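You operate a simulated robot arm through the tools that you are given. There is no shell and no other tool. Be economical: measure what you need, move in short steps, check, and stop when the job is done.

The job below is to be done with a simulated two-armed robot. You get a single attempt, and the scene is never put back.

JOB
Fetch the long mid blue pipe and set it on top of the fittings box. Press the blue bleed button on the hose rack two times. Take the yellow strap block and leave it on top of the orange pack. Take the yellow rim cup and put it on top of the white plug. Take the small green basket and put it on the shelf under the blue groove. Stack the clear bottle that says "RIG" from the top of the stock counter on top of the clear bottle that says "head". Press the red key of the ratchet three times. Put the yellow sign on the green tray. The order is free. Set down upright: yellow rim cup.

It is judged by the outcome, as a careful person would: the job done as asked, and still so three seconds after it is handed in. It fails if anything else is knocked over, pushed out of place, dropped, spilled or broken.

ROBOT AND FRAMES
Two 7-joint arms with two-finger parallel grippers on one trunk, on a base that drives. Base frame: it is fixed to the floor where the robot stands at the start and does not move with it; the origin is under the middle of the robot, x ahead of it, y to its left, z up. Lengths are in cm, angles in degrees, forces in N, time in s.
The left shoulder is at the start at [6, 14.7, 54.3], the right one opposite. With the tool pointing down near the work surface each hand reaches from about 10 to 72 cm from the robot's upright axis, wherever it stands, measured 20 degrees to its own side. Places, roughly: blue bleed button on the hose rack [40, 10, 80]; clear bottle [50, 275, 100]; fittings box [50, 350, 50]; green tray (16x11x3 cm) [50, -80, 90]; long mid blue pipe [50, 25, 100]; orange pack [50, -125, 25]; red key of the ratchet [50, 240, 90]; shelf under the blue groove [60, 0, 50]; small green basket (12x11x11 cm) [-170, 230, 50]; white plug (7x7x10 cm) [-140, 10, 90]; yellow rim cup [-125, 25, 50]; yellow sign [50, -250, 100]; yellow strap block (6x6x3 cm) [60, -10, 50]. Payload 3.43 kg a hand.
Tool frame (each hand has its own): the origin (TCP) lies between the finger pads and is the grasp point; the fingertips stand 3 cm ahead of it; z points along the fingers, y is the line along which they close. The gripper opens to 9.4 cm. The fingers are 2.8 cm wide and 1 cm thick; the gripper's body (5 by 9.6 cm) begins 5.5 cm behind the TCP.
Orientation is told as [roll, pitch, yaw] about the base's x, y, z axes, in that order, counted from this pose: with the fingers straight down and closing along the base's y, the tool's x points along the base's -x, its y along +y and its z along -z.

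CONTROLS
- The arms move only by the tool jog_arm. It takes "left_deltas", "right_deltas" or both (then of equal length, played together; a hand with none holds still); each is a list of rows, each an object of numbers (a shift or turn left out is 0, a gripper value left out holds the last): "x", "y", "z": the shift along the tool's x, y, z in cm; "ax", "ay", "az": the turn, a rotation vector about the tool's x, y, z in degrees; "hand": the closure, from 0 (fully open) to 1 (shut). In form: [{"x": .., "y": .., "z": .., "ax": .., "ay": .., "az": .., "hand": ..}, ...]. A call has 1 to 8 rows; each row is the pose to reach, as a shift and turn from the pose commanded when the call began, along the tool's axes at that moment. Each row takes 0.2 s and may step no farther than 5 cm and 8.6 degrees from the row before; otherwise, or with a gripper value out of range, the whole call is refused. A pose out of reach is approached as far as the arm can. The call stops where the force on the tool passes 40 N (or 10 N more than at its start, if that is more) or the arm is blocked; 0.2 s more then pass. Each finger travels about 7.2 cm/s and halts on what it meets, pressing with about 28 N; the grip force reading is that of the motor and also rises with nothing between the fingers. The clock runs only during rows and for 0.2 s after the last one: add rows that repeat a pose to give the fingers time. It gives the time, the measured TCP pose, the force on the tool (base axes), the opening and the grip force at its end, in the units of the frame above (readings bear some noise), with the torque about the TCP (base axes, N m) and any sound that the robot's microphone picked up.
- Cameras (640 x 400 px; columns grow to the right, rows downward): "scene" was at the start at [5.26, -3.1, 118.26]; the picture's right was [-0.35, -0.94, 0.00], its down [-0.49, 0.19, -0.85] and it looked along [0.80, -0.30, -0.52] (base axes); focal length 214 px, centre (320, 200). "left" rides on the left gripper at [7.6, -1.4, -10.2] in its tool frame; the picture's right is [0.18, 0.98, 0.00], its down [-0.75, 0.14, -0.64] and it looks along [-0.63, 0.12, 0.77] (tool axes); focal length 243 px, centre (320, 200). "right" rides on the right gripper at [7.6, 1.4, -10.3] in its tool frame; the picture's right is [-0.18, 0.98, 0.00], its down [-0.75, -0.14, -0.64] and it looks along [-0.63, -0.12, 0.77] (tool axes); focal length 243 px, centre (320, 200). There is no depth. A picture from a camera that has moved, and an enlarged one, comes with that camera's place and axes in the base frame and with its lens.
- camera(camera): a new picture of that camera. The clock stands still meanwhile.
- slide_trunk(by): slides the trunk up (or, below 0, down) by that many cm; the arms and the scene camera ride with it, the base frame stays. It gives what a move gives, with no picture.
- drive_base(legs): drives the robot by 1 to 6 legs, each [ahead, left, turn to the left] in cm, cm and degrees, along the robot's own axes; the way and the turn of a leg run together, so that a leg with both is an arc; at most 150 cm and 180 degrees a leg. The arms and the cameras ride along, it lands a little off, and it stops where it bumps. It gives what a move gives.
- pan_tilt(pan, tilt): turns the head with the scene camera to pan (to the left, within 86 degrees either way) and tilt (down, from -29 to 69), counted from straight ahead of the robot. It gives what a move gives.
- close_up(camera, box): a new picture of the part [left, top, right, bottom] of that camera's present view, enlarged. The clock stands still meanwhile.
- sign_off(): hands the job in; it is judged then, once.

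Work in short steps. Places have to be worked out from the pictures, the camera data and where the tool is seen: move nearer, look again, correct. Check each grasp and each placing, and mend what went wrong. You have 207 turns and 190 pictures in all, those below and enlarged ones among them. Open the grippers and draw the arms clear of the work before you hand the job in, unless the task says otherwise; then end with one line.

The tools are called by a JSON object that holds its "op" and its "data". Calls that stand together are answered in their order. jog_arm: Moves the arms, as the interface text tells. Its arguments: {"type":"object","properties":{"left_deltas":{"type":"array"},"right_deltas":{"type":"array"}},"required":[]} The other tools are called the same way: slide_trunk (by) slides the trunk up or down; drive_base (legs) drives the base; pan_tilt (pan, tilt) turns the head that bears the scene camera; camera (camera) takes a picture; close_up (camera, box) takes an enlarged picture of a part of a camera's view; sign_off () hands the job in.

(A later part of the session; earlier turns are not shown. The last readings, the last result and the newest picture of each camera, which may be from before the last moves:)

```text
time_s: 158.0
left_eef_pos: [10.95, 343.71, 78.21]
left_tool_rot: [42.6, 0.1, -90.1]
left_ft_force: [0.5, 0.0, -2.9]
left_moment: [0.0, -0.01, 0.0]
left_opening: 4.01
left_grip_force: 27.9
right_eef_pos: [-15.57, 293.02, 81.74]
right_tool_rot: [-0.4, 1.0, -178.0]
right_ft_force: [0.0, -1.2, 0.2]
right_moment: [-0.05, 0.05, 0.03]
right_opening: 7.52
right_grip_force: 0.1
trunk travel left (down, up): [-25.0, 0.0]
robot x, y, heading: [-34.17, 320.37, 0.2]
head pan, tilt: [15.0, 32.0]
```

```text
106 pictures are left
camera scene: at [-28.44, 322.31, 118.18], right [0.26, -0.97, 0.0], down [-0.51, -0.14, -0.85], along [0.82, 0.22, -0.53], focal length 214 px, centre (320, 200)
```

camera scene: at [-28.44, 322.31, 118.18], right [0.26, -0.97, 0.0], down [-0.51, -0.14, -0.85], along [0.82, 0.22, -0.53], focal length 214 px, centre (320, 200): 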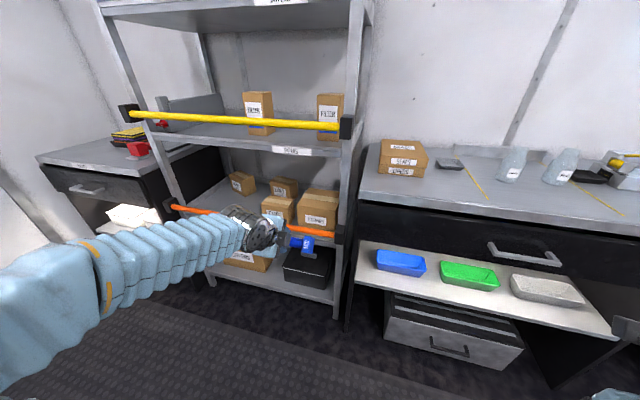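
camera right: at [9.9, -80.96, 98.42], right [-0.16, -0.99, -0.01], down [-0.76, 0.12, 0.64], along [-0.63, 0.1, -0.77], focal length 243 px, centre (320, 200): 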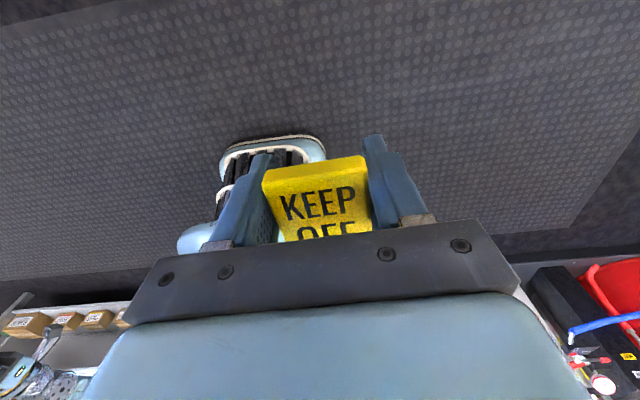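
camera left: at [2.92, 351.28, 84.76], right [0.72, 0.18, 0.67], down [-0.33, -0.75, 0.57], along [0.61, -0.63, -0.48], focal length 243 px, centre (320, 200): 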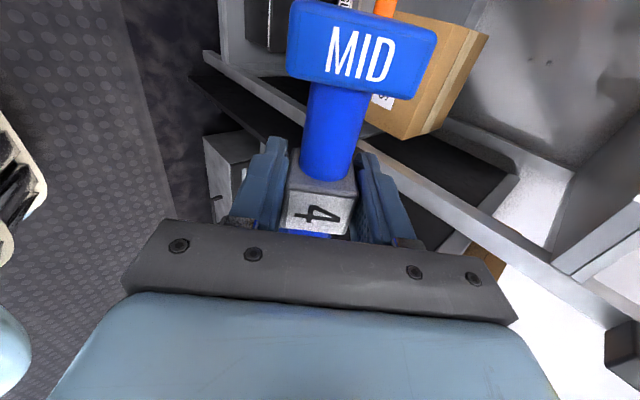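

The arm is now low and clear. I drive forward 22 cm and check before entering the shelf.

{"op": "drive_base", "data": {"legs": [[20, 0, 0]]}}

{"op": "camera", "data": {"camera": "left"}}

{"op": "close_up", "data": {"camera": "scene", "box": [150, 80, 400, 280]}}

```text
time_s: 159.6
left_eef_pos: [31.38, 343.7, 78.29]
left_tool_rot: [42.6, -0.1, -90.0]
left_ft_force: [-0.8, -1.0, -2.7]
left_moment: [-0.01, -0.02, 0.01]
left_opening: 3.99
left_grip_force: 28.4
right_eef_pos: [4.87, 293.08, 81.68]
right_tool_rot: [-0.4, 1.1, -177.9]
right_ft_force: [-0.4, -0.4, 0.2]
right_moment: [-0.03, -0.04, 0.03]
right_opening: 7.5
right_grip_force: 0.0
trunk travel left (down, up): [-25.0, 0.0]
robot x, y, heading: [-13.42, 319.63, 0.2]
head pan, tilt: [15.0, 32.0]
```

```text
105 pictures are left
camera left: at [23.25, 351.33, 84.82], right [0.72, 0.18, 0.67], down [-0.33, -0.75, 0.57], along [0.61, -0.63, -0.48], focal length 243 px, centre (320, 200)
```

left: 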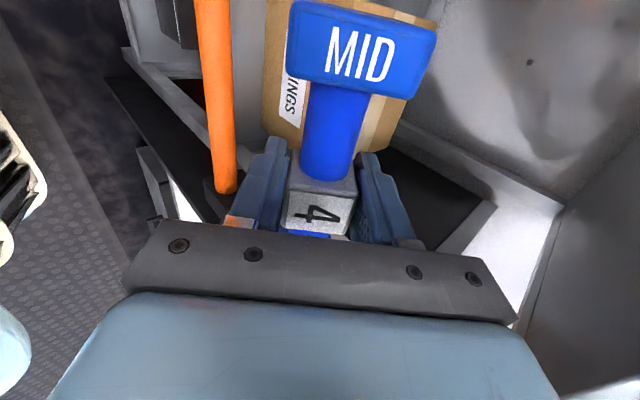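

```text
2.00 times, centred on (275, 180) of scene
camera zoom: at [-8.14, 322.36, 118.18], right [0.26, -0.97, 0.0], down [-0.51, -0.14, -0.85], along [0.82, 0.22, -0.53], focal length 429 px, centre (410, 240)
```

zoom: 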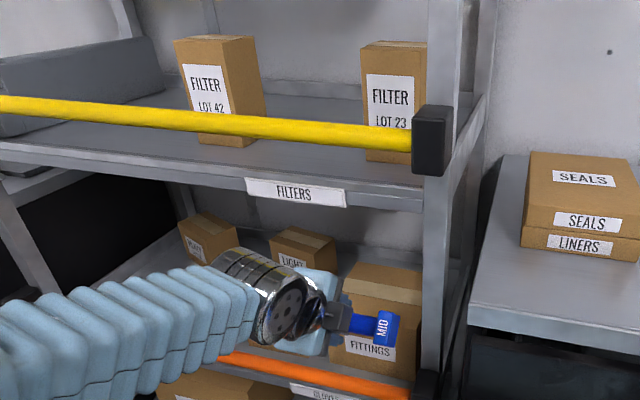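

{"op": "close_up", "data": {"camera": "scene", "box": [290, 195, 380, 285]}}

```text
4.44 times, centred on (335, 240) of scene
camera zoom: at [-8.14, 322.36, 118.18], right [0.26, -0.97, 0.0], down [-0.51, -0.14, -0.85], along [0.82, 0.22, -0.53], focal length 953 px, centre (253, 22)
```

zoom: 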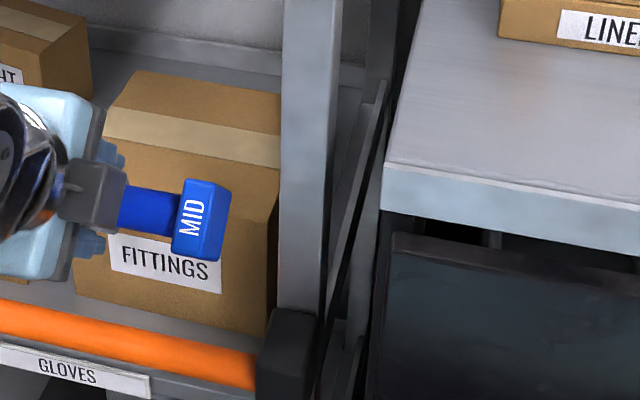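

Refined: box top z≈70, x 41–56, y 335–351; the shelf above has its underside near 96. I lower slightly and move the pipe in over the box.

{"op": "jog_arm", "data": {"left_deltas": [{"z": 1.3, "y": -1.2, "x": -0.5}, {"z": 4.2, "y": 2, "x": -0.6}, {"z": 7.2, "y": 5.2, "x": -0.6}, {"z": 10.1, "y": 8.4, "x": -0.6}]}}

{"op": "close_up", "data": {"camera": "scene", "box": [200, 150, 380, 285]}}

{"op": "camera", "data": {"camera": "left"}}

```text
time_s: 160.6
left_eef_pos: [44.43, 343.21, 76.45]
left_tool_rot: [42.6, 0.1, -90.0]
left_ft_force: [-0.3, -0.2, -1.7]
left_moment: [0.03, 0.04, 0.03]
left_opening: 3.99
left_grip_force: 28.3
right_eef_pos: [4.91, 293.09, 81.6]
right_tool_rot: [-0.3, 1.0, -177.8]
right_ft_force: [-0.5, -1.0, -0.1]
right_moment: [0.01, -0.02, 0.0]
right_opening: 7.52
right_grip_force: 0.1
trunk travel left (down, up): [-25.0, 0.0]
robot x, y, heading: [-13.54, 320.06, -0.1]
head pan, tilt: [15.0, 32.0]
```

```text
2.96 times, centred on (290, 218) of scene
camera zoom: at [-8.15, 322.36, 118.18], right [0.26, -0.97, 0.0], down [-0.51, -0.14, -0.85], along [0.82, 0.22, -0.53], focal length 636 px, centre (409, 148)
```

zoom: 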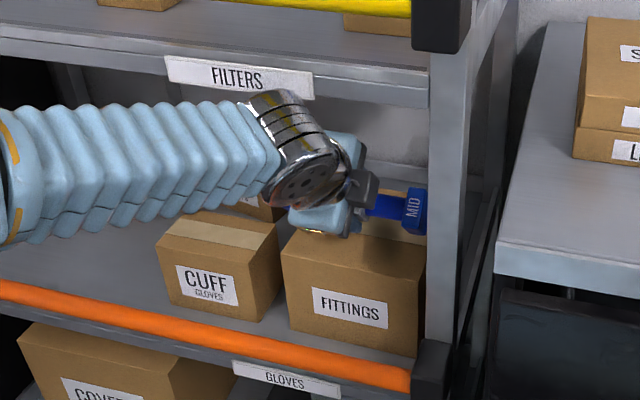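

```text
101 pictures are left
camera left: at [36.29, 350.78, 82.97], right [0.72, 0.18, 0.67], down [-0.33, -0.75, 0.57], along [0.61, -0.63, -0.49], focal length 243 px, centre (320, 200)
```

left: 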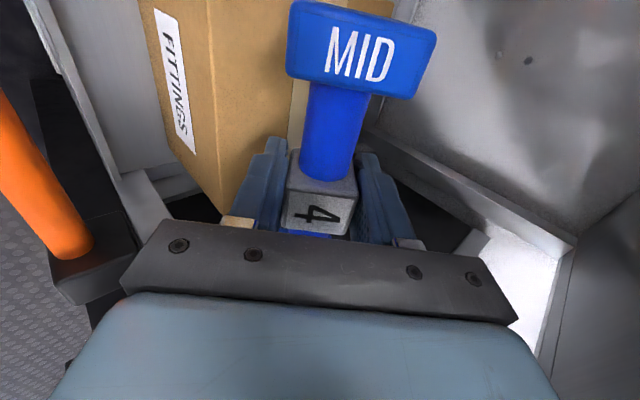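

Pipe is over the box. I lower until contact.

{"op": "jog_arm", "data": {"left_deltas": [{"z": 0.6, "y": -0.55}, {"z": 1.0, "y": -0.92}, {"z": 1.35, "y": -1.25}, {"z": 1.7, "y": -1.6}, {"z": 2.05, "y": -1.9}, {"z": 2.4, "y": -2.2}, {"z": 2.75, "y": -2.55}]}}

{"op": "close_up", "data": {"camera": "scene", "box": [200, 150, 380, 285]}}

```text
time_s: 162.2
left_eef_pos: [44.4, 342.99, 72.73]
left_tool_rot: [42.6, 0.1, -90.1]
left_ft_force: [-0.7, 0.3, -1.9]
left_moment: [0.0, -0.02, 0.0]
left_opening: 3.98
left_grip_force: 27.6
right_eef_pos: [4.85, 293.1, 81.67]
right_tool_rot: [-0.3, 1.1, -177.9]
right_ft_force: [0.5, -0.1, -0.3]
right_moment: [-0.02, 0.02, 0.01]
right_opening: 7.52
right_grip_force: 0.1
trunk travel left (down, up): [-25.0, 0.0]
robot x, y, heading: [-13.7, 319.95, 0.0]
head pan, tilt: [15.0, 32.0]
```

```text
2.96 times, centred on (290, 218) of scene
camera zoom: at [-8.12, 322.36, 118.18], right [0.26, -0.97, 0.0], down [-0.51, -0.14, -0.85], along [0.82, 0.22, -0.53], focal length 636 px, centre (409, 148)
```

zoom: 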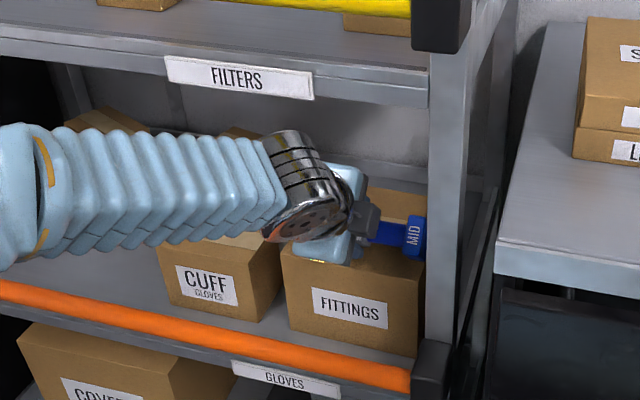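

No contact yet, so the box top is lower (~67) and its front edge nearer x≈43.5. I move 3 cm deeper and keep lowering.

{"op": "jog_arm", "data": {"left_deltas": [{"z": 2.0, "y": 2.2}, {"z": 2.4, "y": 1.85}, {"z": 2.7, "y": 1.55}, {"z": 3.0, "y": 1.3}, {"z": 3.3, "y": 1.0}, {"z": 3.6, "y": 0.75}, {"z": 3.9, "y": 0.45}, {"z": 4.2, "y": 0.2}]}}

{"op": "close_up", "data": {"camera": "scene", "box": [200, 150, 380, 285]}}

{"op": "camera", "data": {"camera": "left"}}

```text
time_s: 163.3
left_eef_pos: [47.53, 343.06, 72.33]
left_tool_rot: [43.7, 0.1, -90.1]
left_ft_force: [-0.9, 0.9, 17.0]
left_moment: [0.06, 0.05, 0.0]
left_opening: 3.97
left_grip_force: 28.6
right_eef_pos: [4.78, 293.07, 81.69]
right_tool_rot: [-0.2, 1.2, -177.9]
right_ft_force: [-0.5, 0.6, -0.1]
right_moment: [-0.02, -0.04, 0.0]
right_opening: 7.53
right_grip_force: 0.0
trunk travel left (down, up): [-25.0, 0.0]
robot x, y, heading: [-13.48, 320.09, 0.3]
head pan, tilt: [15.0, 32.0]
stopped in row 5 (left hand): the force on the tool passed its limit at 44 N (the readings are from after the stop); the commanded pose is now the measured one
```

```text
2.96 times, centred on (290, 218) of scene
camera zoom: at [-8.28, 322.32, 118.18], right [0.26, -0.97, 0.0], down [-0.51, -0.14, -0.85], along [0.82, 0.22, -0.53], focal length 636 px, centre (409, 148)
```

zoom: 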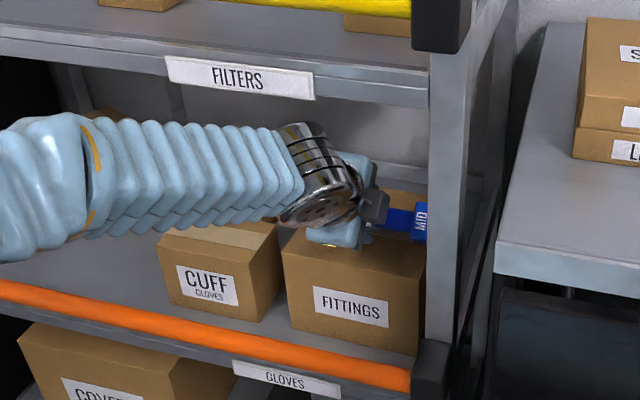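

```text
98 pictures are left
camera left: at [39.33, 350.71, 78.64], right [0.71, 0.18, 0.68], down [-0.34, -0.75, 0.56], along [0.61, -0.63, -0.47], focal length 243 px, centre (320, 200)
```

left: 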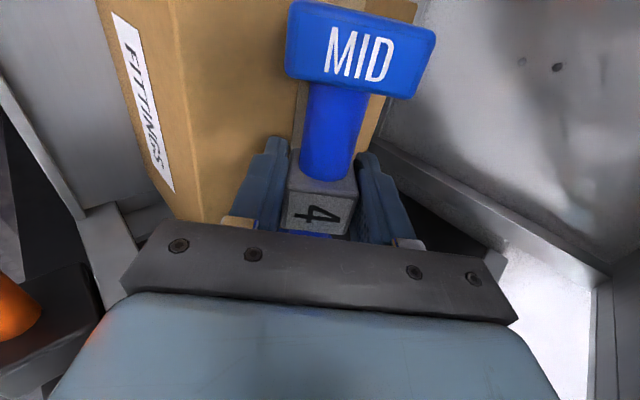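

Contact: the pipe's edge is on the box. I rotate the hand a bit toward vertical so the pipe settles flat, then open slowly.

{"op": "jog_arm", "data": {"left_deltas": [{"ax": 5, "z": -0.2, "y": 0.2}, {"ax": 10, "z": -0.3, "y": 0.3}, {"ax": 13, "z": -0.3, "y": 0.3}]}}

{"op": "jog_arm", "data": {"left_deltas": [{"z": 0.25, "y": -0.2}, {"z": 0.5, "y": -0.35}, {"z": 0.75, "y": -0.5}, {"z": 1.0, "y": -0.7}]}}

{"op": "close_up", "data": {"camera": "scene", "box": [200, 150, 380, 285]}}

```text
time_s: 163.9
left_eef_pos: [47.72, 343.04, 72.17]
left_tool_rot: [33.6, 0.3, -90.5]
left_ft_force: [0.2, -0.5, 3.3]
left_moment: [0.01, 0.08, 0.01]
left_opening: 3.97
left_grip_force: 28.1
right_eef_pos: [4.91, 293.06, 81.61]
right_tool_rot: [-0.3, 1.2, -177.9]
right_ft_force: [-0.9, 0.2, -0.5]
right_moment: [0.01, 0.0, -0.02]
right_opening: 7.52
right_grip_force: 0.0
trunk travel left (down, up): [-25.0, 0.0]
robot x, y, heading: [-14.03, 319.69, 0.3]
head pan, tilt: [15.0, 32.0]
stopped in row 3 (left hand): the force on the tool passed its limit at 100 N (the readings are from after the stop); the commanded pose is now the measured one
```

```text
time_s: 164.7
left_eef_pos: [47.93, 342.98, 72.25]
left_tool_rot: [34.7, 0.3, -90.5]
left_ft_force: [-2.5, 0.5, 16.1]
left_moment: [-0.04, 0.21, 0.0]
left_opening: 3.98
left_grip_force: 27.9
right_eef_pos: [4.86, 293.16, 81.61]
right_tool_rot: [-0.3, 1.2, -177.8]
right_ft_force: [-0.4, -0.4, -0.4]
right_moment: [-0.02, 0.0, 0.01]
right_opening: 7.49
right_grip_force: 0.1
trunk travel left (down, up): [-25.0, 0.0]
robot x, y, heading: [-13.4, 319.61, 0.3]
head pan, tilt: [15.0, 32.0]
stopped in row 3 (left hand): the force on the tool passed its limit at 43 N (the readings are from after the stop); the commanded pose is now the measured one
```

```text
2.96 times, centred on (290, 218) of scene
camera zoom: at [-8.29, 322.32, 118.17], right [0.26, -0.96, 0.0], down [-0.51, -0.14, -0.85], along [0.82, 0.22, -0.53], focal length 636 px, centre (409, 148)
```

zoom: 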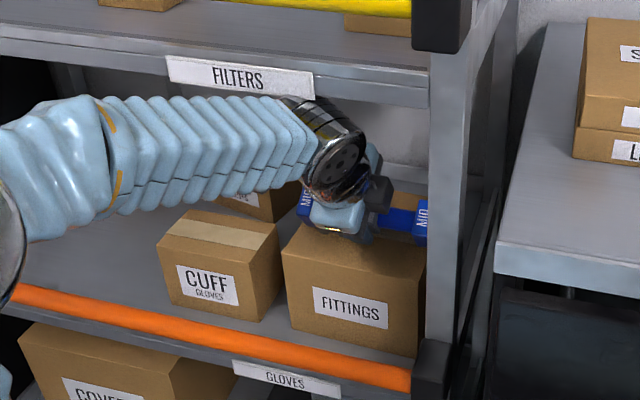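

Tilt is now ~35°, edge on the box. I open slowly.

{"op": "jog_arm", "data": {"left_deltas": [{"z": -0.2, "hand": 0.45}, {"z": -0.4, "hand": 0.3}, {"z": -0.6, "hand": 0.15}, {"z": -0.8, "hand": 0.0}, {"z": -0.8, "hand": 0.0}]}}

{"op": "camera", "data": {"camera": "left"}}

{"op": "close_up", "data": {"camera": "scene", "box": [200, 150, 380, 285]}}

```text
time_s: 165.5
left_eef_pos: [47.94, 342.8, 72.6]
left_tool_rot: [35.2, 0.4, -90.9]
left_ft_force: [2.8, 7.5, 67.1]
left_moment: [0.14, 0.75, -0.12]
left_opening: 5.59
left_grip_force: 0.1
right_eef_pos: [4.85, 293.09, 81.62]
right_tool_rot: [-0.3, 1.1, -177.9]
right_ft_force: [0.5, 0.4, 0.0]
right_moment: [0.0, -0.01, -0.02]
right_opening: 7.54
right_grip_force: 0.1
trunk travel left (down, up): [-25.0, 0.0]
robot x, y, heading: [-13.52, 320.14, 0.1]
head pan, tilt: [15.0, 32.0]
stopped in row 3 (left hand): the force on the tool passed its limit at 47 N (the readings are from after the stop); the commanded pose is now the measured one
```

```text
96 pictures are left
camera left: at [40.76, 350.54, 80.16], right [0.81, 0.17, 0.57], down [-0.27, -0.75, 0.6], along [0.53, -0.64, -0.56], focal length 243 px, centre (320, 200)
```

left: 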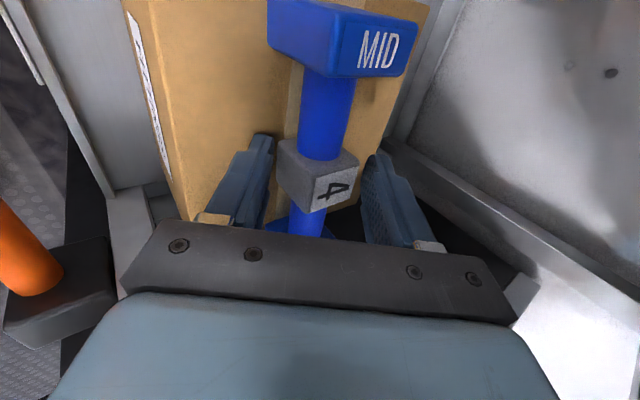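

```text
2.96 times, centred on (290, 218) of scene
camera zoom: at [-8.14, 322.32, 118.11], right [0.26, -0.97, 0.0], down [-0.51, -0.14, -0.85], along [0.82, 0.22, -0.53], focal length 636 px, centre (409, 148)
```

zoom: 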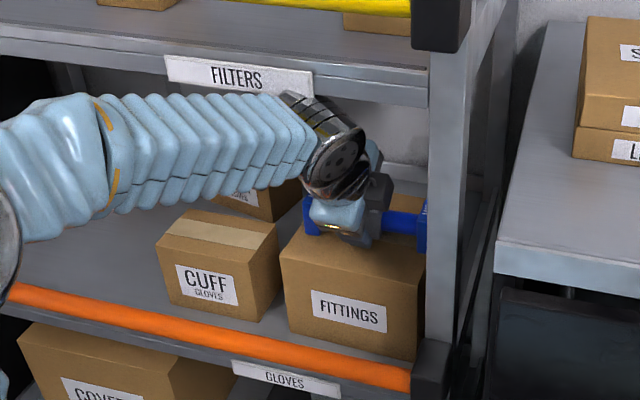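

The opening finger presses on the box, so I draw back along the finger axis and open fully.

{"op": "jog_arm", "data": {"left_deltas": [{"z": -1}, {"z": -2}, {"z": -2, "hand": 0.0}, {"z": -2, "hand": 0.0}, {"z": -3, "hand": 0.0}]}}

{"op": "camera", "data": {"camera": "left"}}

```text
time_s: 165.9
left_eef_pos: [47.65, 342.87, 72.44]
left_tool_rot: [34.9, 0.4, -91.3]
left_ft_force: [21.2, 8.1, 51.0]
left_moment: [0.12, -0.33, -0.05]
left_opening: 5.33
left_grip_force: 0.2
right_eef_pos: [5.19, 293.02, 81.57]
right_tool_rot: [-0.2, 1.0, -178.0]
right_ft_force: [0.3, 0.2, 0.7]
right_moment: [-0.01, 0.01, 0.02]
right_opening: 7.52
right_grip_force: 0.0
trunk travel left (down, up): [-25.0, 0.0]
robot x, y, heading: [-13.61, 319.98, 0.1]
head pan, tilt: [15.0, 32.0]
stopped in row 2 (left hand): the force on the tool passed its limit at 94 N (the readings are from after the stop); the commanded pose is now the measured one
```

```text
94 pictures are left
camera left: at [40.71, 350.52, 80.15], right [0.81, 0.16, 0.56], down [-0.27, -0.75, 0.6], along [0.52, -0.64, -0.57], focal length 243 px, centre (320, 200)
```

left: 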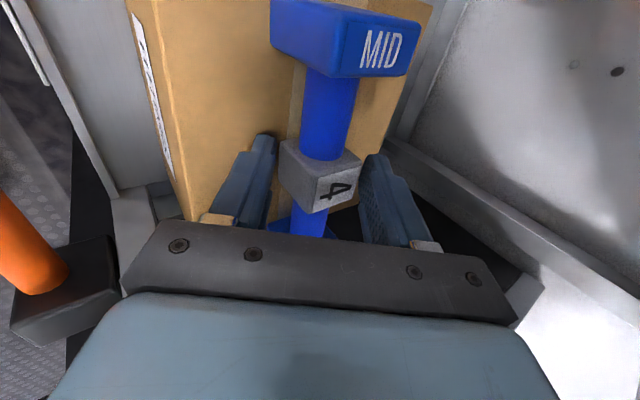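

The wrist seems jammed under the shelf above. I tilt the hand back toward horizontal, which lowers the wrist, while lifting the fingers slightly.

{"op": "jog_arm", "data": {"left_deltas": [{"ax": -4}, {"ax": -8}, {"ax": -12, "z": -0.4, "y": 0.3}, {"ax": -15, "z": -0.8, "y": 0.6}]}}

{"op": "close_up", "data": {"camera": "scene", "box": [200, 150, 380, 285]}}

{"op": "camera", "data": {"camera": "left"}}

```text
time_s: 166.9
left_eef_pos: [47.21, 342.74, 73.8]
left_tool_rot: [49.8, 0.4, -90.9]
left_ft_force: [-2.6, 0.5, 3.6]
left_moment: [-0.05, 0.26, -0.06]
left_opening: 7.99
left_grip_force: 0.1
right_eef_pos: [4.92, 293.06, 81.76]
right_tool_rot: [-0.3, 1.1, -177.9]
right_ft_force: [-0.6, -0.3, -0.9]
right_moment: [0.01, 0.0, 0.0]
right_opening: 7.51
right_grip_force: 0.0
trunk travel left (down, up): [-25.0, 0.0]
robot x, y, heading: [-13.53, 320.13, 0.1]
head pan, tilt: [15.0, 32.0]
```

```text
2.96 times, centred on (290, 218) of scene
camera zoom: at [-8.16, 322.34, 118.15], right [0.26, -0.97, 0.0], down [-0.51, -0.14, -0.85], along [0.82, 0.22, -0.53], focal length 636 px, centre (409, 148)
```

zoom: 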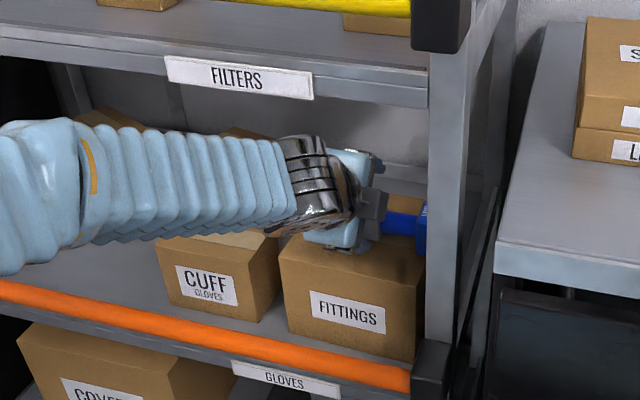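

```text
92 pictures are left
camera left: at [38.53, 350.56, 79.33], right [0.64, 0.17, 0.75], down [-0.41, -0.75, 0.52], along [0.65, -0.64, -0.41], focal length 243 px, centre (320, 200)
```

left: 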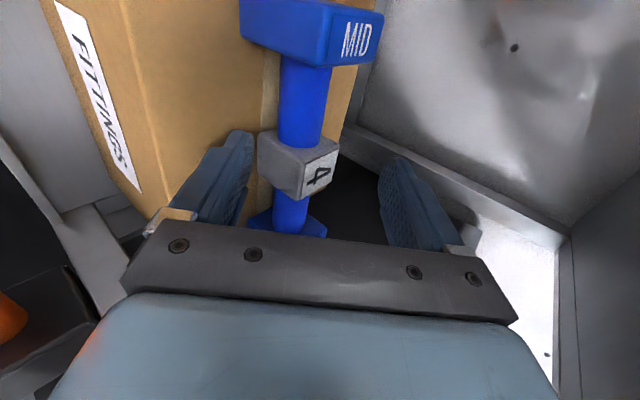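

The pipe lies flat on the box. I withdraw along the fingers a little, then straight back out.

{"op": "jog_arm", "data": {"left_deltas": [{"z": -1.5}, {"z": -3}, {"z": -4.5, "y": 0.3}, {"z": -6.5, "y": -1.5}, {"z": -9, "y": -4}, {"z": -12, "y": -7}]}}

{"op": "camera", "data": {"camera": "left"}}

```text
time_s: 168.3
left_eef_pos: [33.57, 342.86, 76.01]
left_tool_rot: [49.8, 0.4, -91.0]
left_ft_force: [1.0, -1.0, -0.1]
left_moment: [0.01, -0.01, 0.0]
left_opening: 7.99
left_grip_force: 0.0
right_eef_pos: [4.96, 292.96, 81.74]
right_tool_rot: [-0.2, 1.1, -177.8]
right_ft_force: [0.7, 0.5, 0.3]
right_moment: [-0.02, -0.01, 0.01]
right_opening: 7.52
right_grip_force: 0.0
trunk travel left (down, up): [-25.0, 0.0]
robot x, y, heading: [-13.89, 320.04, 0.1]
head pan, tilt: [15.0, 32.0]
```

```text
91 pictures are left
camera left: at [24.79, 350.63, 81.6], right [0.64, 0.17, 0.75], down [-0.41, -0.75, 0.52], along [0.65, -0.64, -0.41], focal length 243 px, centre (320, 200)
```

left: 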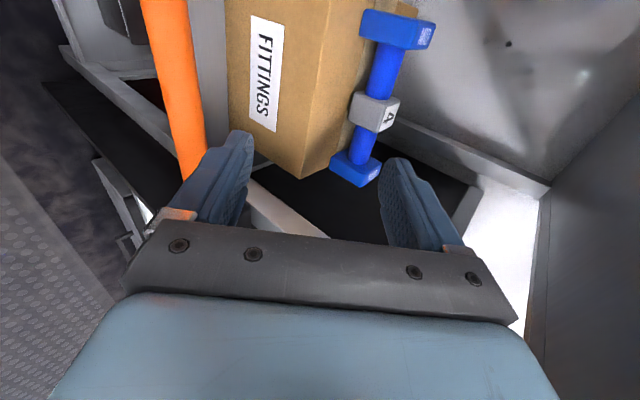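

{"op": "drive_base", "data": {"legs": [[-18, 0, 0]]}}

{"op": "close_up", "data": {"camera": "scene", "box": [250, 150, 370, 260]}}

```text
time_s: 169.8
left_eef_pos: [15.25, 342.98, 76.06]
left_tool_rot: [49.9, 0.4, -91.0]
left_ft_force: [0.1, -0.2, -0.1]
left_moment: [0.01, -0.02, 0.02]
left_opening: 7.99
left_grip_force: 0.0
right_eef_pos: [-13.46, 293.11, 81.6]
right_tool_rot: [-0.3, 1.1, -178.0]
right_ft_force: [0.5, -0.1, -0.3]
right_moment: [0.01, 0.02, 0.0]
right_opening: 7.53
right_grip_force: 0.1
trunk travel left (down, up): [-25.0, 0.0]
robot x, y, heading: [-32.09, 319.56, -0.0]
head pan, tilt: [15.0, 32.0]
```

```text
3.64 times, centred on (310, 205) of scene
camera zoom: at [-26.4, 322.29, 118.18], right [0.26, -0.97, 0.0], down [-0.51, -0.14, -0.85], along [0.82, 0.22, -0.53], focal length 780 px, centre (356, 182)
```

zoom: 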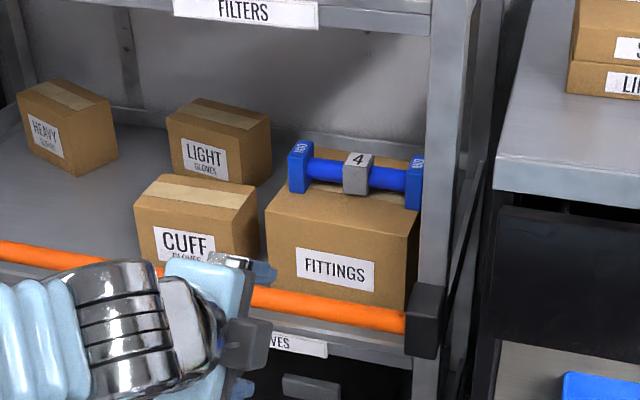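

The pipe rests on the FITTINGS box. Now the bottles: I move right in front of the counter and look.

{"op": "drive_base", "data": {"legs": [[-8, -32, 0]]}}

{"op": "pan_tilt", "data": {"pan": -10, "tilt": 22}}

{"op": "camera", "data": {"camera": "scene"}}

{"op": "close_up", "data": {"camera": "scene", "box": [240, 130, 440, 240]}}

```text
time_s: 172.0
left_eef_pos: [7.32, 310.95, 76.07]
left_tool_rot: [49.9, 0.4, -90.5]
left_ft_force: [-0.2, -0.4, -0.1]
left_moment: [-0.01, 0.01, -0.01]
left_opening: 8.0
left_grip_force: 0.0
right_eef_pos: [-21.0, 260.77, 81.67]
right_tool_rot: [-0.3, 1.1, -177.4]
right_ft_force: [-0.4, -0.2, -0.4]
right_moment: [-0.02, 0.02, 0.01]
right_opening: 7.5
right_grip_force: 0.0
trunk travel left (down, up): [-25.0, 0.0]
robot x, y, heading: [-39.47, 287.67, 0.7]
head pan, tilt: [15.0, 32.0]
```

```text
time_s: 172.9
left_eef_pos: [7.31, 310.9, 76.17]
left_tool_rot: [49.9, 0.4, -90.5]
left_ft_force: [-0.6, -0.6, 0.2]
left_moment: [-0.03, -0.02, 0.01]
left_opening: 8.0
left_grip_force: 0.0
right_eef_pos: [-20.87, 260.86, 81.62]
right_tool_rot: [-0.3, 1.1, -177.6]
right_ft_force: [0.0, 0.5, -0.1]
right_moment: [-0.02, 0.03, -0.01]
right_opening: 7.53
right_grip_force: 0.1
trunk travel left (down, up): [-25.0, 0.0]
robot x, y, heading: [-39.65, 287.51, 0.6]
head pan, tilt: [-10.0, 22.0]
```

```text
89 pictures are left
camera scene: at [-33.64, 286.08, 119.77], right [-0.16, -0.99, 0.0], down [-0.37, 0.06, -0.93], along [0.91, -0.15, -0.38], focal length 214 px, centre (320, 200)
```

scene: 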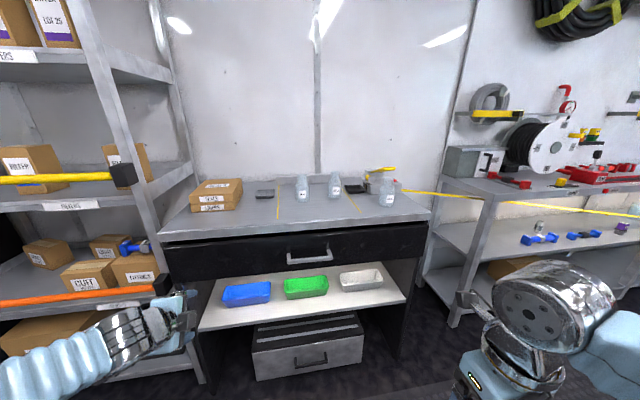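

```text
3.20 times, centred on (340, 185) of scene
camera zoom: at [-33.64, 286.08, 119.77], right [-0.16, -0.99, 0.0], down [-0.37, 0.06, -0.93], along [0.91, -0.15, -0.38], focal length 686 px, centre (256, 248)
```

zoom: 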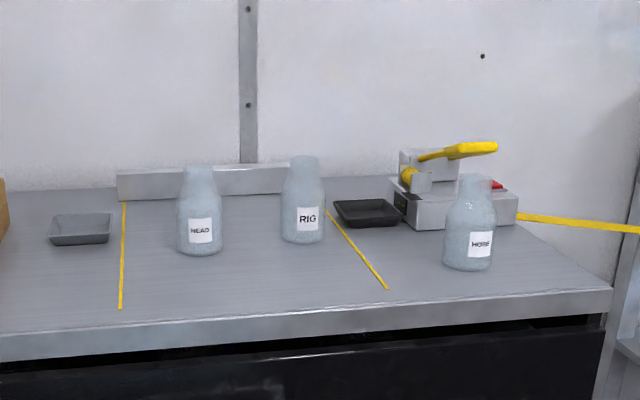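

The ratchet (yellow handle, red key) sits behind bottle HOME. RIG is at about (52, 265), HEAD at about (51, 280). I turn the right hand horizontal, camera on top, for grasping RIG's body.

{"op": "jog_arm", "data": {"right_deltas": [{"ay": 8.5, "hand": 0}, {"ay": 17}, {"ay": 25.5}, {"ay": 34}, {"ay": 42.5}, {"ay": 51}, {"ay": 59.5}, {"ay": 68}]}}

{"op": "jog_arm", "data": {"right_deltas": [{"ay": 8}, {"ay": 16}, {"ay": 20.5}, {"ay": 20.5, "x": 4}, {"ay": 20.5, "x": 9}]}}

{"op": "camera", "data": {"camera": "right"}}

```text
time_s: 174.7
left_eef_pos: [7.36, 310.85, 76.05]
left_tool_rot: [49.9, 0.4, -90.6]
left_ft_force: [0.2, 0.5, -0.1]
left_moment: [-0.04, -0.01, 0.02]
left_opening: 8.0
left_grip_force: 0.1
right_eef_pos: [-21.92, 258.79, 85.17]
right_tool_rot: [-1.0, 69.2, -178.4]
right_ft_force: [0.8, 0.9, 0.1]
right_moment: [0.0, 0.0, 0.01]
right_opening: 9.41
right_grip_force: 0.0
right hand out of reach, approached as far as the arm can: row 7, 8
trunk travel left (down, up): [-25.0, 0.0]
robot x, y, heading: [-39.61, 287.39, 0.5]
head pan, tilt: [-10.0, 22.0]
```

```text
time_s: 175.9
left_eef_pos: [7.31, 310.94, 76.17]
left_tool_rot: [49.9, 0.4, -90.5]
left_ft_force: [0.0, 0.0, 0.1]
left_moment: [0.04, 0.02, 0.04]
left_opening: 8.0
left_grip_force: 0.1
right_eef_pos: [-18.75, 258.81, 93.59]
right_tool_rot: [-40.1, 89.4, 142.6]
right_ft_force: [-0.5, 0.6, 0.4]
right_moment: [0.0, -0.01, 0.01]
right_opening: 9.41
right_grip_force: 0.0
right hand out of reach, approached as far as the arm can: row 1, 2, 3, 4
trunk travel left (down, up): [-25.0, 0.0]
robot x, y, heading: [-40.07, 287.83, 0.7]
head pan, tilt: [-10.0, 22.0]
```

```text
87 pictures are left
camera right: at [-28.9, 257.05, 101.31], right [0.04, -0.98, -0.19], down [-0.65, 0.12, -0.75], along [0.76, 0.16, -0.64], focal length 243 px, centre (320, 200)
```

right: 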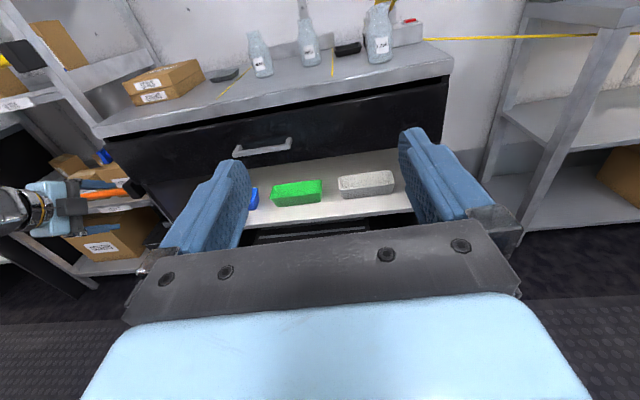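

RIG triangulates to about (48, 266.3), counter z≈86. I extend the right hand forward and then drive closer.

{"op": "jog_arm", "data": {"right_deltas": [{"z": 4.8, "y": -1}, {"z": 9.6, "y": -2}, {"z": 14.4, "y": -3}, {"z": 19.2, "y": -4}, {"z": 24, "y": -5}, {"z": 28.8, "y": -6}, {"z": 33.6, "y": -7}]}}

{"op": "drive_base", "data": {"legs": [[13, 0, 0]]}}

{"op": "camera", "data": {"camera": "right"}}

{"op": "camera", "data": {"camera": "scene"}}

```text
time_s: 177.5
left_eef_pos: [7.35, 310.87, 76.08]
left_tool_rot: [49.9, 0.4, -90.6]
left_ft_force: [0.1, -0.5, 1.0]
left_moment: [-0.02, 0.02, 0.01]
left_opening: 7.98
left_grip_force: 0.1
right_eef_pos: [14.24, 267.35, 93.3]
right_tool_rot: [-39.0, 89.5, 143.6]
right_ft_force: [-0.5, -0.4, 0.4]
right_moment: [0.01, 0.02, 0.04]
right_opening: 9.43
right_grip_force: 0.0
right hand out of reach, approached as far as the arm can: row 1, 2
trunk travel left (down, up): [-25.0, 0.0]
robot x, y, heading: [-39.38, 287.72, 0.6]
head pan, tilt: [-10.0, 22.0]
```

```text
time_s: 178.8
left_eef_pos: [20.64, 310.82, 76.07]
left_tool_rot: [49.9, 0.4, -90.7]
left_ft_force: [-0.8, 0.1, -0.2]
left_moment: [-0.01, -0.04, 0.02]
left_opening: 7.98
left_grip_force: 0.0
right_eef_pos: [27.42, 267.32, 93.33]
right_tool_rot: [-36.8, 89.6, 145.6]
right_ft_force: [0.9, -0.5, 1.3]
right_moment: [-0.01, 0.0, -0.03]
right_opening: 9.43
right_grip_force: 0.1
trunk travel left (down, up): [-25.0, 0.0]
robot x, y, heading: [-26.67, 287.48, 0.6]
head pan, tilt: [-10.0, 22.0]
```

```text
86 pictures are left
camera right: at [17.21, 265.47, 101.12], right [0.04, -0.98, -0.19], down [-0.65, 0.12, -0.75], along [0.76, 0.15, -0.64], focal length 243 px, centre (320, 200)
```

right: 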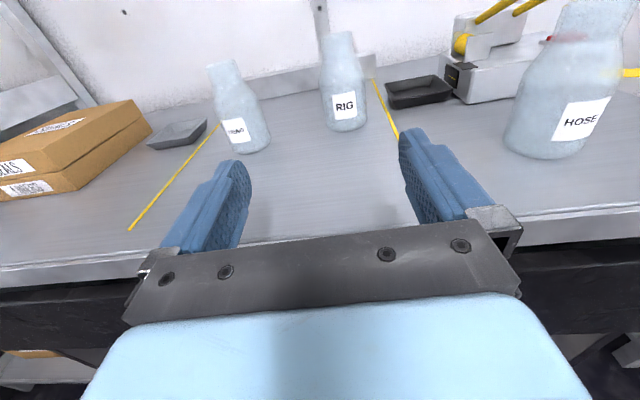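

```text
85 pictures are left
camera scene: at [-20.43, 286.19, 119.78], right [-0.17, -0.99, 0.0], down [-0.37, 0.06, -0.93], along [0.91, -0.15, -0.37], focal length 214 px, centre (320, 200)
```

scene: 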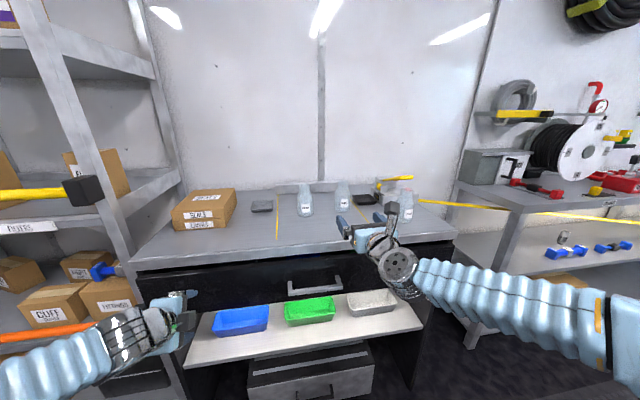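

RIG base ≈(50, 265.5), HEAD base ≈(48, 279), HOSE ≈(38, 248). Counter front is near x 30, so I first pull the left hand back and lower the right to z 90.5.

{"op": "jog_arm", "data": {"left_deltas": [{"z": -3, "y": -2.5}, {"z": -6, "y": -5}, {"z": -9, "y": -7.5}, {"z": -12, "y": -10}, {"z": -15, "y": -12.5}], "right_deltas": [{"x": -1, "y": 0.8}, {"x": -2, "y": 1.7}, {"x": -2.6, "y": 1.8}, {"x": -2.6, "y": 1.8}, {"x": -2.6, "y": 1.8}]}}

{"op": "drive_base", "data": {"legs": [[11, 0, 0]]}}

{"op": "camera", "data": {"camera": "right"}}

```text
time_s: 180.0
left_eef_pos: [2.51, 311.84, 80.89]
left_tool_rot: [49.7, 0.4, -90.8]
left_ft_force: [0.7, -1.3, 0.5]
left_moment: [-0.03, 0.01, 0.03]
left_opening: 7.94
left_grip_force: 0.1
left hand out of reach, approached as far as the arm can: row 3, 4, 5
right_eef_pos: [27.46, 265.42, 90.74]
right_tool_rot: [-36.7, 89.5, 145.6]
right_ft_force: [0.0, -0.7, 0.1]
right_moment: [-0.01, 0.0, 0.02]
right_opening: 9.39
right_grip_force: 0.1
trunk travel left (down, up): [-25.0, 0.0]
robot x, y, heading: [-26.56, 287.92, 0.3]
head pan, tilt: [-10.0, 22.0]
```

```text
time_s: 181.2
left_eef_pos: [13.54, 311.8, 80.92]
left_tool_rot: [49.9, 0.3, -90.7]
left_ft_force: [-0.6, -0.3, 0.4]
left_moment: [0.0, 0.0, -0.02]
left_opening: 8.02
left_grip_force: 0.1
right_eef_pos: [38.39, 265.55, 90.67]
right_tool_rot: [-37.1, 89.5, 145.3]
right_ft_force: [0.5, -0.1, 0.2]
right_moment: [-0.01, -0.01, 0.01]
right_opening: 9.39
right_grip_force: 0.1
trunk travel left (down, up): [-25.0, 0.0]
robot x, y, heading: [-15.35, 287.61, 0.4]
head pan, tilt: [-10.0, 22.0]
```

```text
84 pictures are left
camera right: at [28.2, 263.68, 98.53], right [0.04, -0.98, -0.19], down [-0.65, 0.12, -0.75], along [0.76, 0.15, -0.64], focal length 243 px, centre (320, 200)
```

right: 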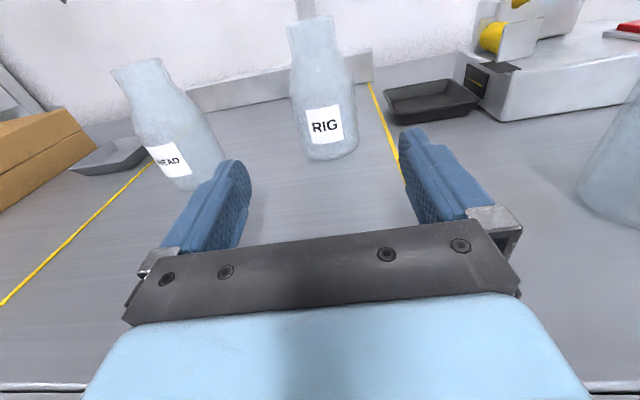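

RIG is centred at about (51, 265.6). I advance 12 cm and close.

{"op": "jog_arm", "data": {"right_deltas": [{"z": 4}, {"z": 8}, {"z": 12}, {"z": 12, "hand": 0.3}, {"z": 12, "hand": 0.5}, {"z": 12, "hand": 0.7}, {"z": 12, "hand": 0.7}]}}

{"op": "camera", "data": {"camera": "right"}}

```text
time_s: 182.8
left_eef_pos: [13.72, 311.88, 80.83]
left_tool_rot: [49.7, 0.4, -90.8]
left_ft_force: [-0.2, 0.3, 0.1]
left_moment: [-0.04, -0.01, 0.0]
left_opening: 8.01
left_grip_force: 0.2
right_eef_pos: [50.38, 266.1, 90.66]
right_tool_rot: [-37.4, 89.5, 145.1]
right_ft_force: [0.5, 0.3, 1.3]
right_moment: [-0.07, -0.05, 0.0]
right_opening: 6.08
right_grip_force: 28.5
trunk travel left (down, up): [-25.0, 0.0]
robot x, y, heading: [-15.74, 288.0, 0.6]
head pan, tilt: [-10.0, 22.0]
```

```text
83 pictures are left
camera right: at [40.28, 264.19, 98.45], right [0.04, -0.98, -0.19], down [-0.65, 0.12, -0.75], along [0.76, 0.15, -0.64], focal length 243 px, centre (320, 200)
```

right: 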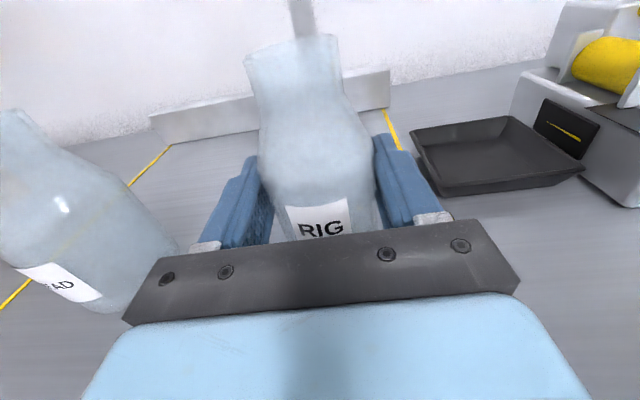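

Gripped RIG at 6.08 cm. I lift it 14 cm.

{"op": "jog_arm", "data": {"right_deltas": [{"x": 2}, {"x": 5}, {"x": 8}, {"x": 11}, {"x": 14}]}}

{"op": "camera", "data": {"camera": "right"}}

{"op": "close_up", "data": {"camera": "scene", "box": [240, 100, 440, 240]}}

```text
time_s: 184.0
left_eef_pos: [13.47, 311.81, 80.94]
left_tool_rot: [49.7, 0.4, -90.7]
left_ft_force: [0.0, 0.1, -0.4]
left_moment: [-0.01, -0.01, 0.04]
left_opening: 8.01
left_grip_force: 0.0
right_eef_pos: [50.6, 265.7, 104.79]
right_tool_rot: [-37.8, 89.6, 144.6]
right_ft_force: [0.5, -0.2, -0.3]
right_moment: [0.0, -0.02, 0.02]
right_opening: 6.08
right_grip_force: 28.3
trunk travel left (down, up): [-25.0, 0.0]
robot x, y, heading: [-15.76, 287.7, 0.5]
head pan, tilt: [-10.0, 22.0]
```

```text
82 pictures are left
camera right: at [40.41, 263.88, 112.5], right [0.04, -0.98, -0.19], down [-0.65, 0.12, -0.75], along [0.76, 0.15, -0.64], focal length 243 px, centre (320, 200)
```

right: 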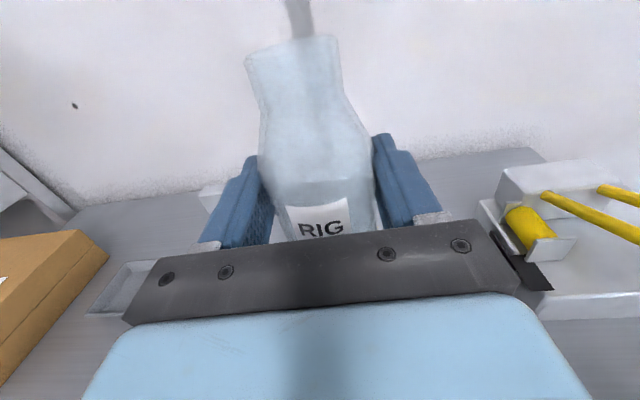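

```text
2.86 times, centred on (340, 170) of scene
camera zoom: at [-9.39, 286.28, 119.77], right [-0.17, -0.99, 0.0], down [-0.37, 0.06, -0.93], along [0.91, -0.15, -0.37], focal length 613 px, centre (263, 286)
```

zoom: 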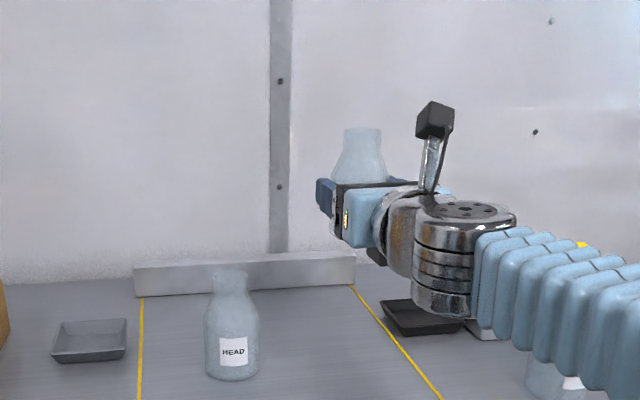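

HEAD centre is about (48.7, 280), top z≈97.7. I move RIG sideways above HEAD and check from the scene and left cameras.

{"op": "jog_arm", "data": {"right_deltas": [{"y": -4.7, "z": -0.7}, {"y": -9.4, "z": -1.4}, {"y": -14.1, "z": -2.2}, {"y": -14.1, "z": -2.2}]}}

{"op": "close_up", "data": {"camera": "scene", "box": [240, 100, 400, 240]}}

{"op": "camera", "data": {"camera": "left"}}

```text
time_s: 185.0
left_eef_pos: [13.71, 311.89, 80.82]
left_tool_rot: [49.8, 0.3, -90.7]
left_ft_force: [0.1, 0.9, -0.2]
left_moment: [0.04, -0.02, 0.0]
left_opening: 8.0
left_grip_force: 0.1
right_eef_pos: [47.66, 279.67, 104.56]
right_tool_rot: [-34.8, 89.4, 147.6]
right_ft_force: [0.5, -0.4, -1.0]
right_moment: [-0.02, 0.01, -0.01]
right_opening: 6.06
right_grip_force: 27.7
trunk travel left (down, up): [-25.0, 0.0]
robot x, y, heading: [-15.21, 287.54, 0.1]
head pan, tilt: [-10.0, 22.0]
```

```text
2.86 times, centred on (320, 170) of scene
camera zoom: at [-9.4, 286.3, 119.78], right [-0.17, -0.99, 0.0], down [-0.37, 0.06, -0.93], along [0.91, -0.15, -0.37], focal length 613 px, centre (320, 286)
```

zoom: 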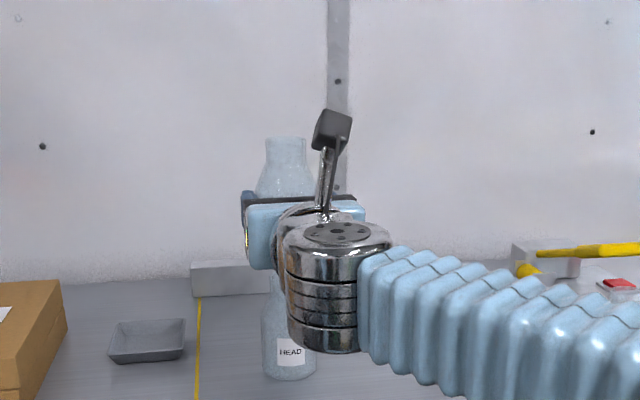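

```text
79 pictures are left
camera left: at [4.79, 319.57, 86.41], right [0.64, 0.17, 0.75], down [-0.41, -0.75, 0.52], along [0.65, -0.64, -0.41], focal length 243 px, centre (320, 200)
```

left: 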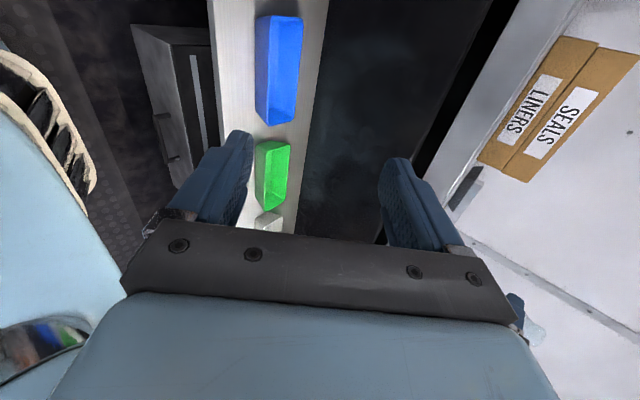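

Lateral alignment agrees; I shift 0.5 cm forward and lower RIG slowly until it touches.

{"op": "jog_arm", "data": {"right_deltas": [{"z": 0.5, "y": -0.2, "x": -0.8}, {"z": 0.5, "y": -0.2, "x": -1.5}, {"z": 0.5, "y": -0.2, "x": -1.9}, {"z": 0.5, "y": -0.2, "x": -2.2}, {"z": 0.5, "y": -0.2, "x": -2.5}, {"z": 0.5, "y": -0.2, "x": -2.8}]}}

{"op": "close_up", "data": {"camera": "scene", "box": [240, 100, 400, 240]}}

```text
time_s: 186.4
left_eef_pos: [13.61, 311.87, 80.91]
left_tool_rot: [49.8, 0.5, -90.7]
left_ft_force: [0.0, 0.7, -0.6]
left_moment: [-0.03, 0.0, -0.01]
left_opening: 8.0
left_grip_force: 0.1
right_eef_pos: [48.31, 280.21, 101.84]
right_tool_rot: [-33.9, 89.5, 148.5]
right_ft_force: [-0.1, 0.2, -1.3]
right_moment: [0.01, -0.02, -0.01]
right_opening: 6.06
right_grip_force: 27.6
trunk travel left (down, up): [-25.0, 0.0]
robot x, y, heading: [-15.14, 288.12, 0.4]
head pan, tilt: [-10.0, 22.0]
```

```text
2.86 times, centred on (320, 170) of scene
camera zoom: at [-9.4, 286.28, 119.78], right [-0.17, -0.99, 0.0], down [-0.37, 0.06, -0.93], along [0.91, -0.15, -0.37], focal length 613 px, centre (320, 286)
```

zoom: 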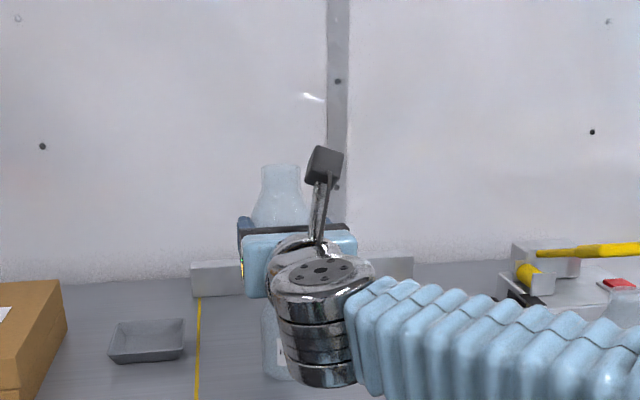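

{"op": "jog_arm", "data": {"right_deltas": [{"y": 0.3, "x": -0.3}, {"y": 0.3, "x": -0.6}, {"y": 0.3, "x": -0.9}, {"y": 0.3, "x": -1.2}, {"y": 0.3, "x": -1.5}, {"y": 0.3, "x": -1.8}]}}

```text
time_s: 187.8
left_eef_pos: [13.46, 311.98, 80.89]
left_tool_rot: [49.9, 0.4, -90.7]
left_ft_force: [-0.5, 0.5, 1.2]
left_moment: [0.02, -0.03, 0.03]
left_opening: 7.99
left_grip_force: 0.2
right_eef_pos: [47.98, 279.98, 100.42]
right_tool_rot: [-67.0, 89.7, 115.4]
right_ft_force: [-5.2, -0.4, 27.2]
right_moment: [-0.22, -0.17, 0.01]
right_opening: 5.92
right_grip_force: 27.6
trunk travel left (down, up): [-25.0, 0.0]
robot x, y, heading: [-15.63, 287.44, 0.7]
head pan, tilt: [-10.0, 22.0]
```

Contact (27 N). I ease off slightly and look before releasing.

{"op": "jog_arm", "data": {"right_deltas": [{"x": 0.3}, {"x": 0.3}]}}

{"op": "close_up", "data": {"camera": "scene", "box": [260, 130, 360, 230]}}

{"op": "camera", "data": {"camera": "right"}}

```text
time_s: 188.4
left_eef_pos: [13.51, 311.88, 80.85]
left_tool_rot: [49.9, 0.4, -90.8]
left_ft_force: [-0.2, -0.9, -1.2]
left_moment: [0.01, 0.0, 0.01]
left_opening: 7.98
left_grip_force: 0.0
right_eef_pos: [48.13, 279.88, 100.39]
right_tool_rot: [-30.0, 89.5, 152.4]
right_ft_force: [-4.0, -0.9, 13.3]
right_moment: [-0.17, 0.06, -0.06]
right_opening: 5.94
right_grip_force: 27.8
trunk travel left (down, up): [-25.0, 0.0]
robot x, y, heading: [-15.17, 287.97, 0.6]
head pan, tilt: [-10.0, 22.0]
```

```text
4.00 times, centred on (310, 180) of scene
camera zoom: at [-9.55, 286.29, 119.77], right [-0.17, -0.99, 0.0], down [-0.37, 0.06, -0.93], along [0.91, -0.15, -0.37], focal length 858 px, centre (360, 280)
```

zoom: 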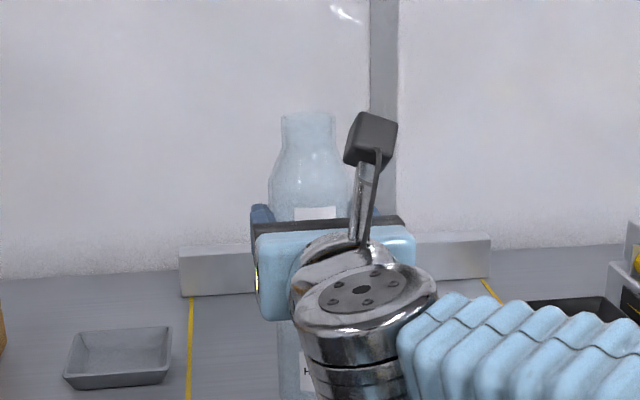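

```text
76 pictures are left
camera right: at [37.88, 278.06, 108.23], right [0.04, -0.98, -0.19], down [-0.65, 0.12, -0.75], along [0.76, 0.15, -0.64], focal length 243 px, centre (320, 200)
```

right: 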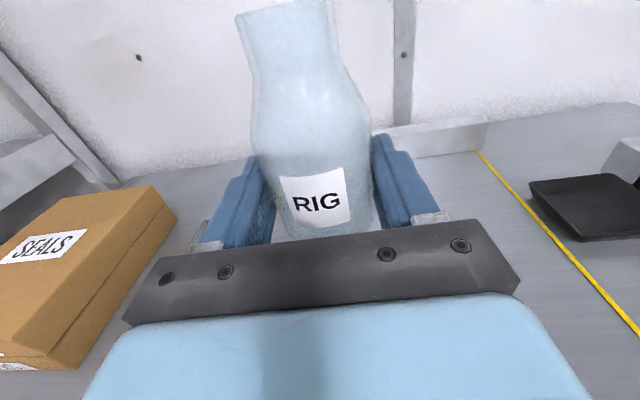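

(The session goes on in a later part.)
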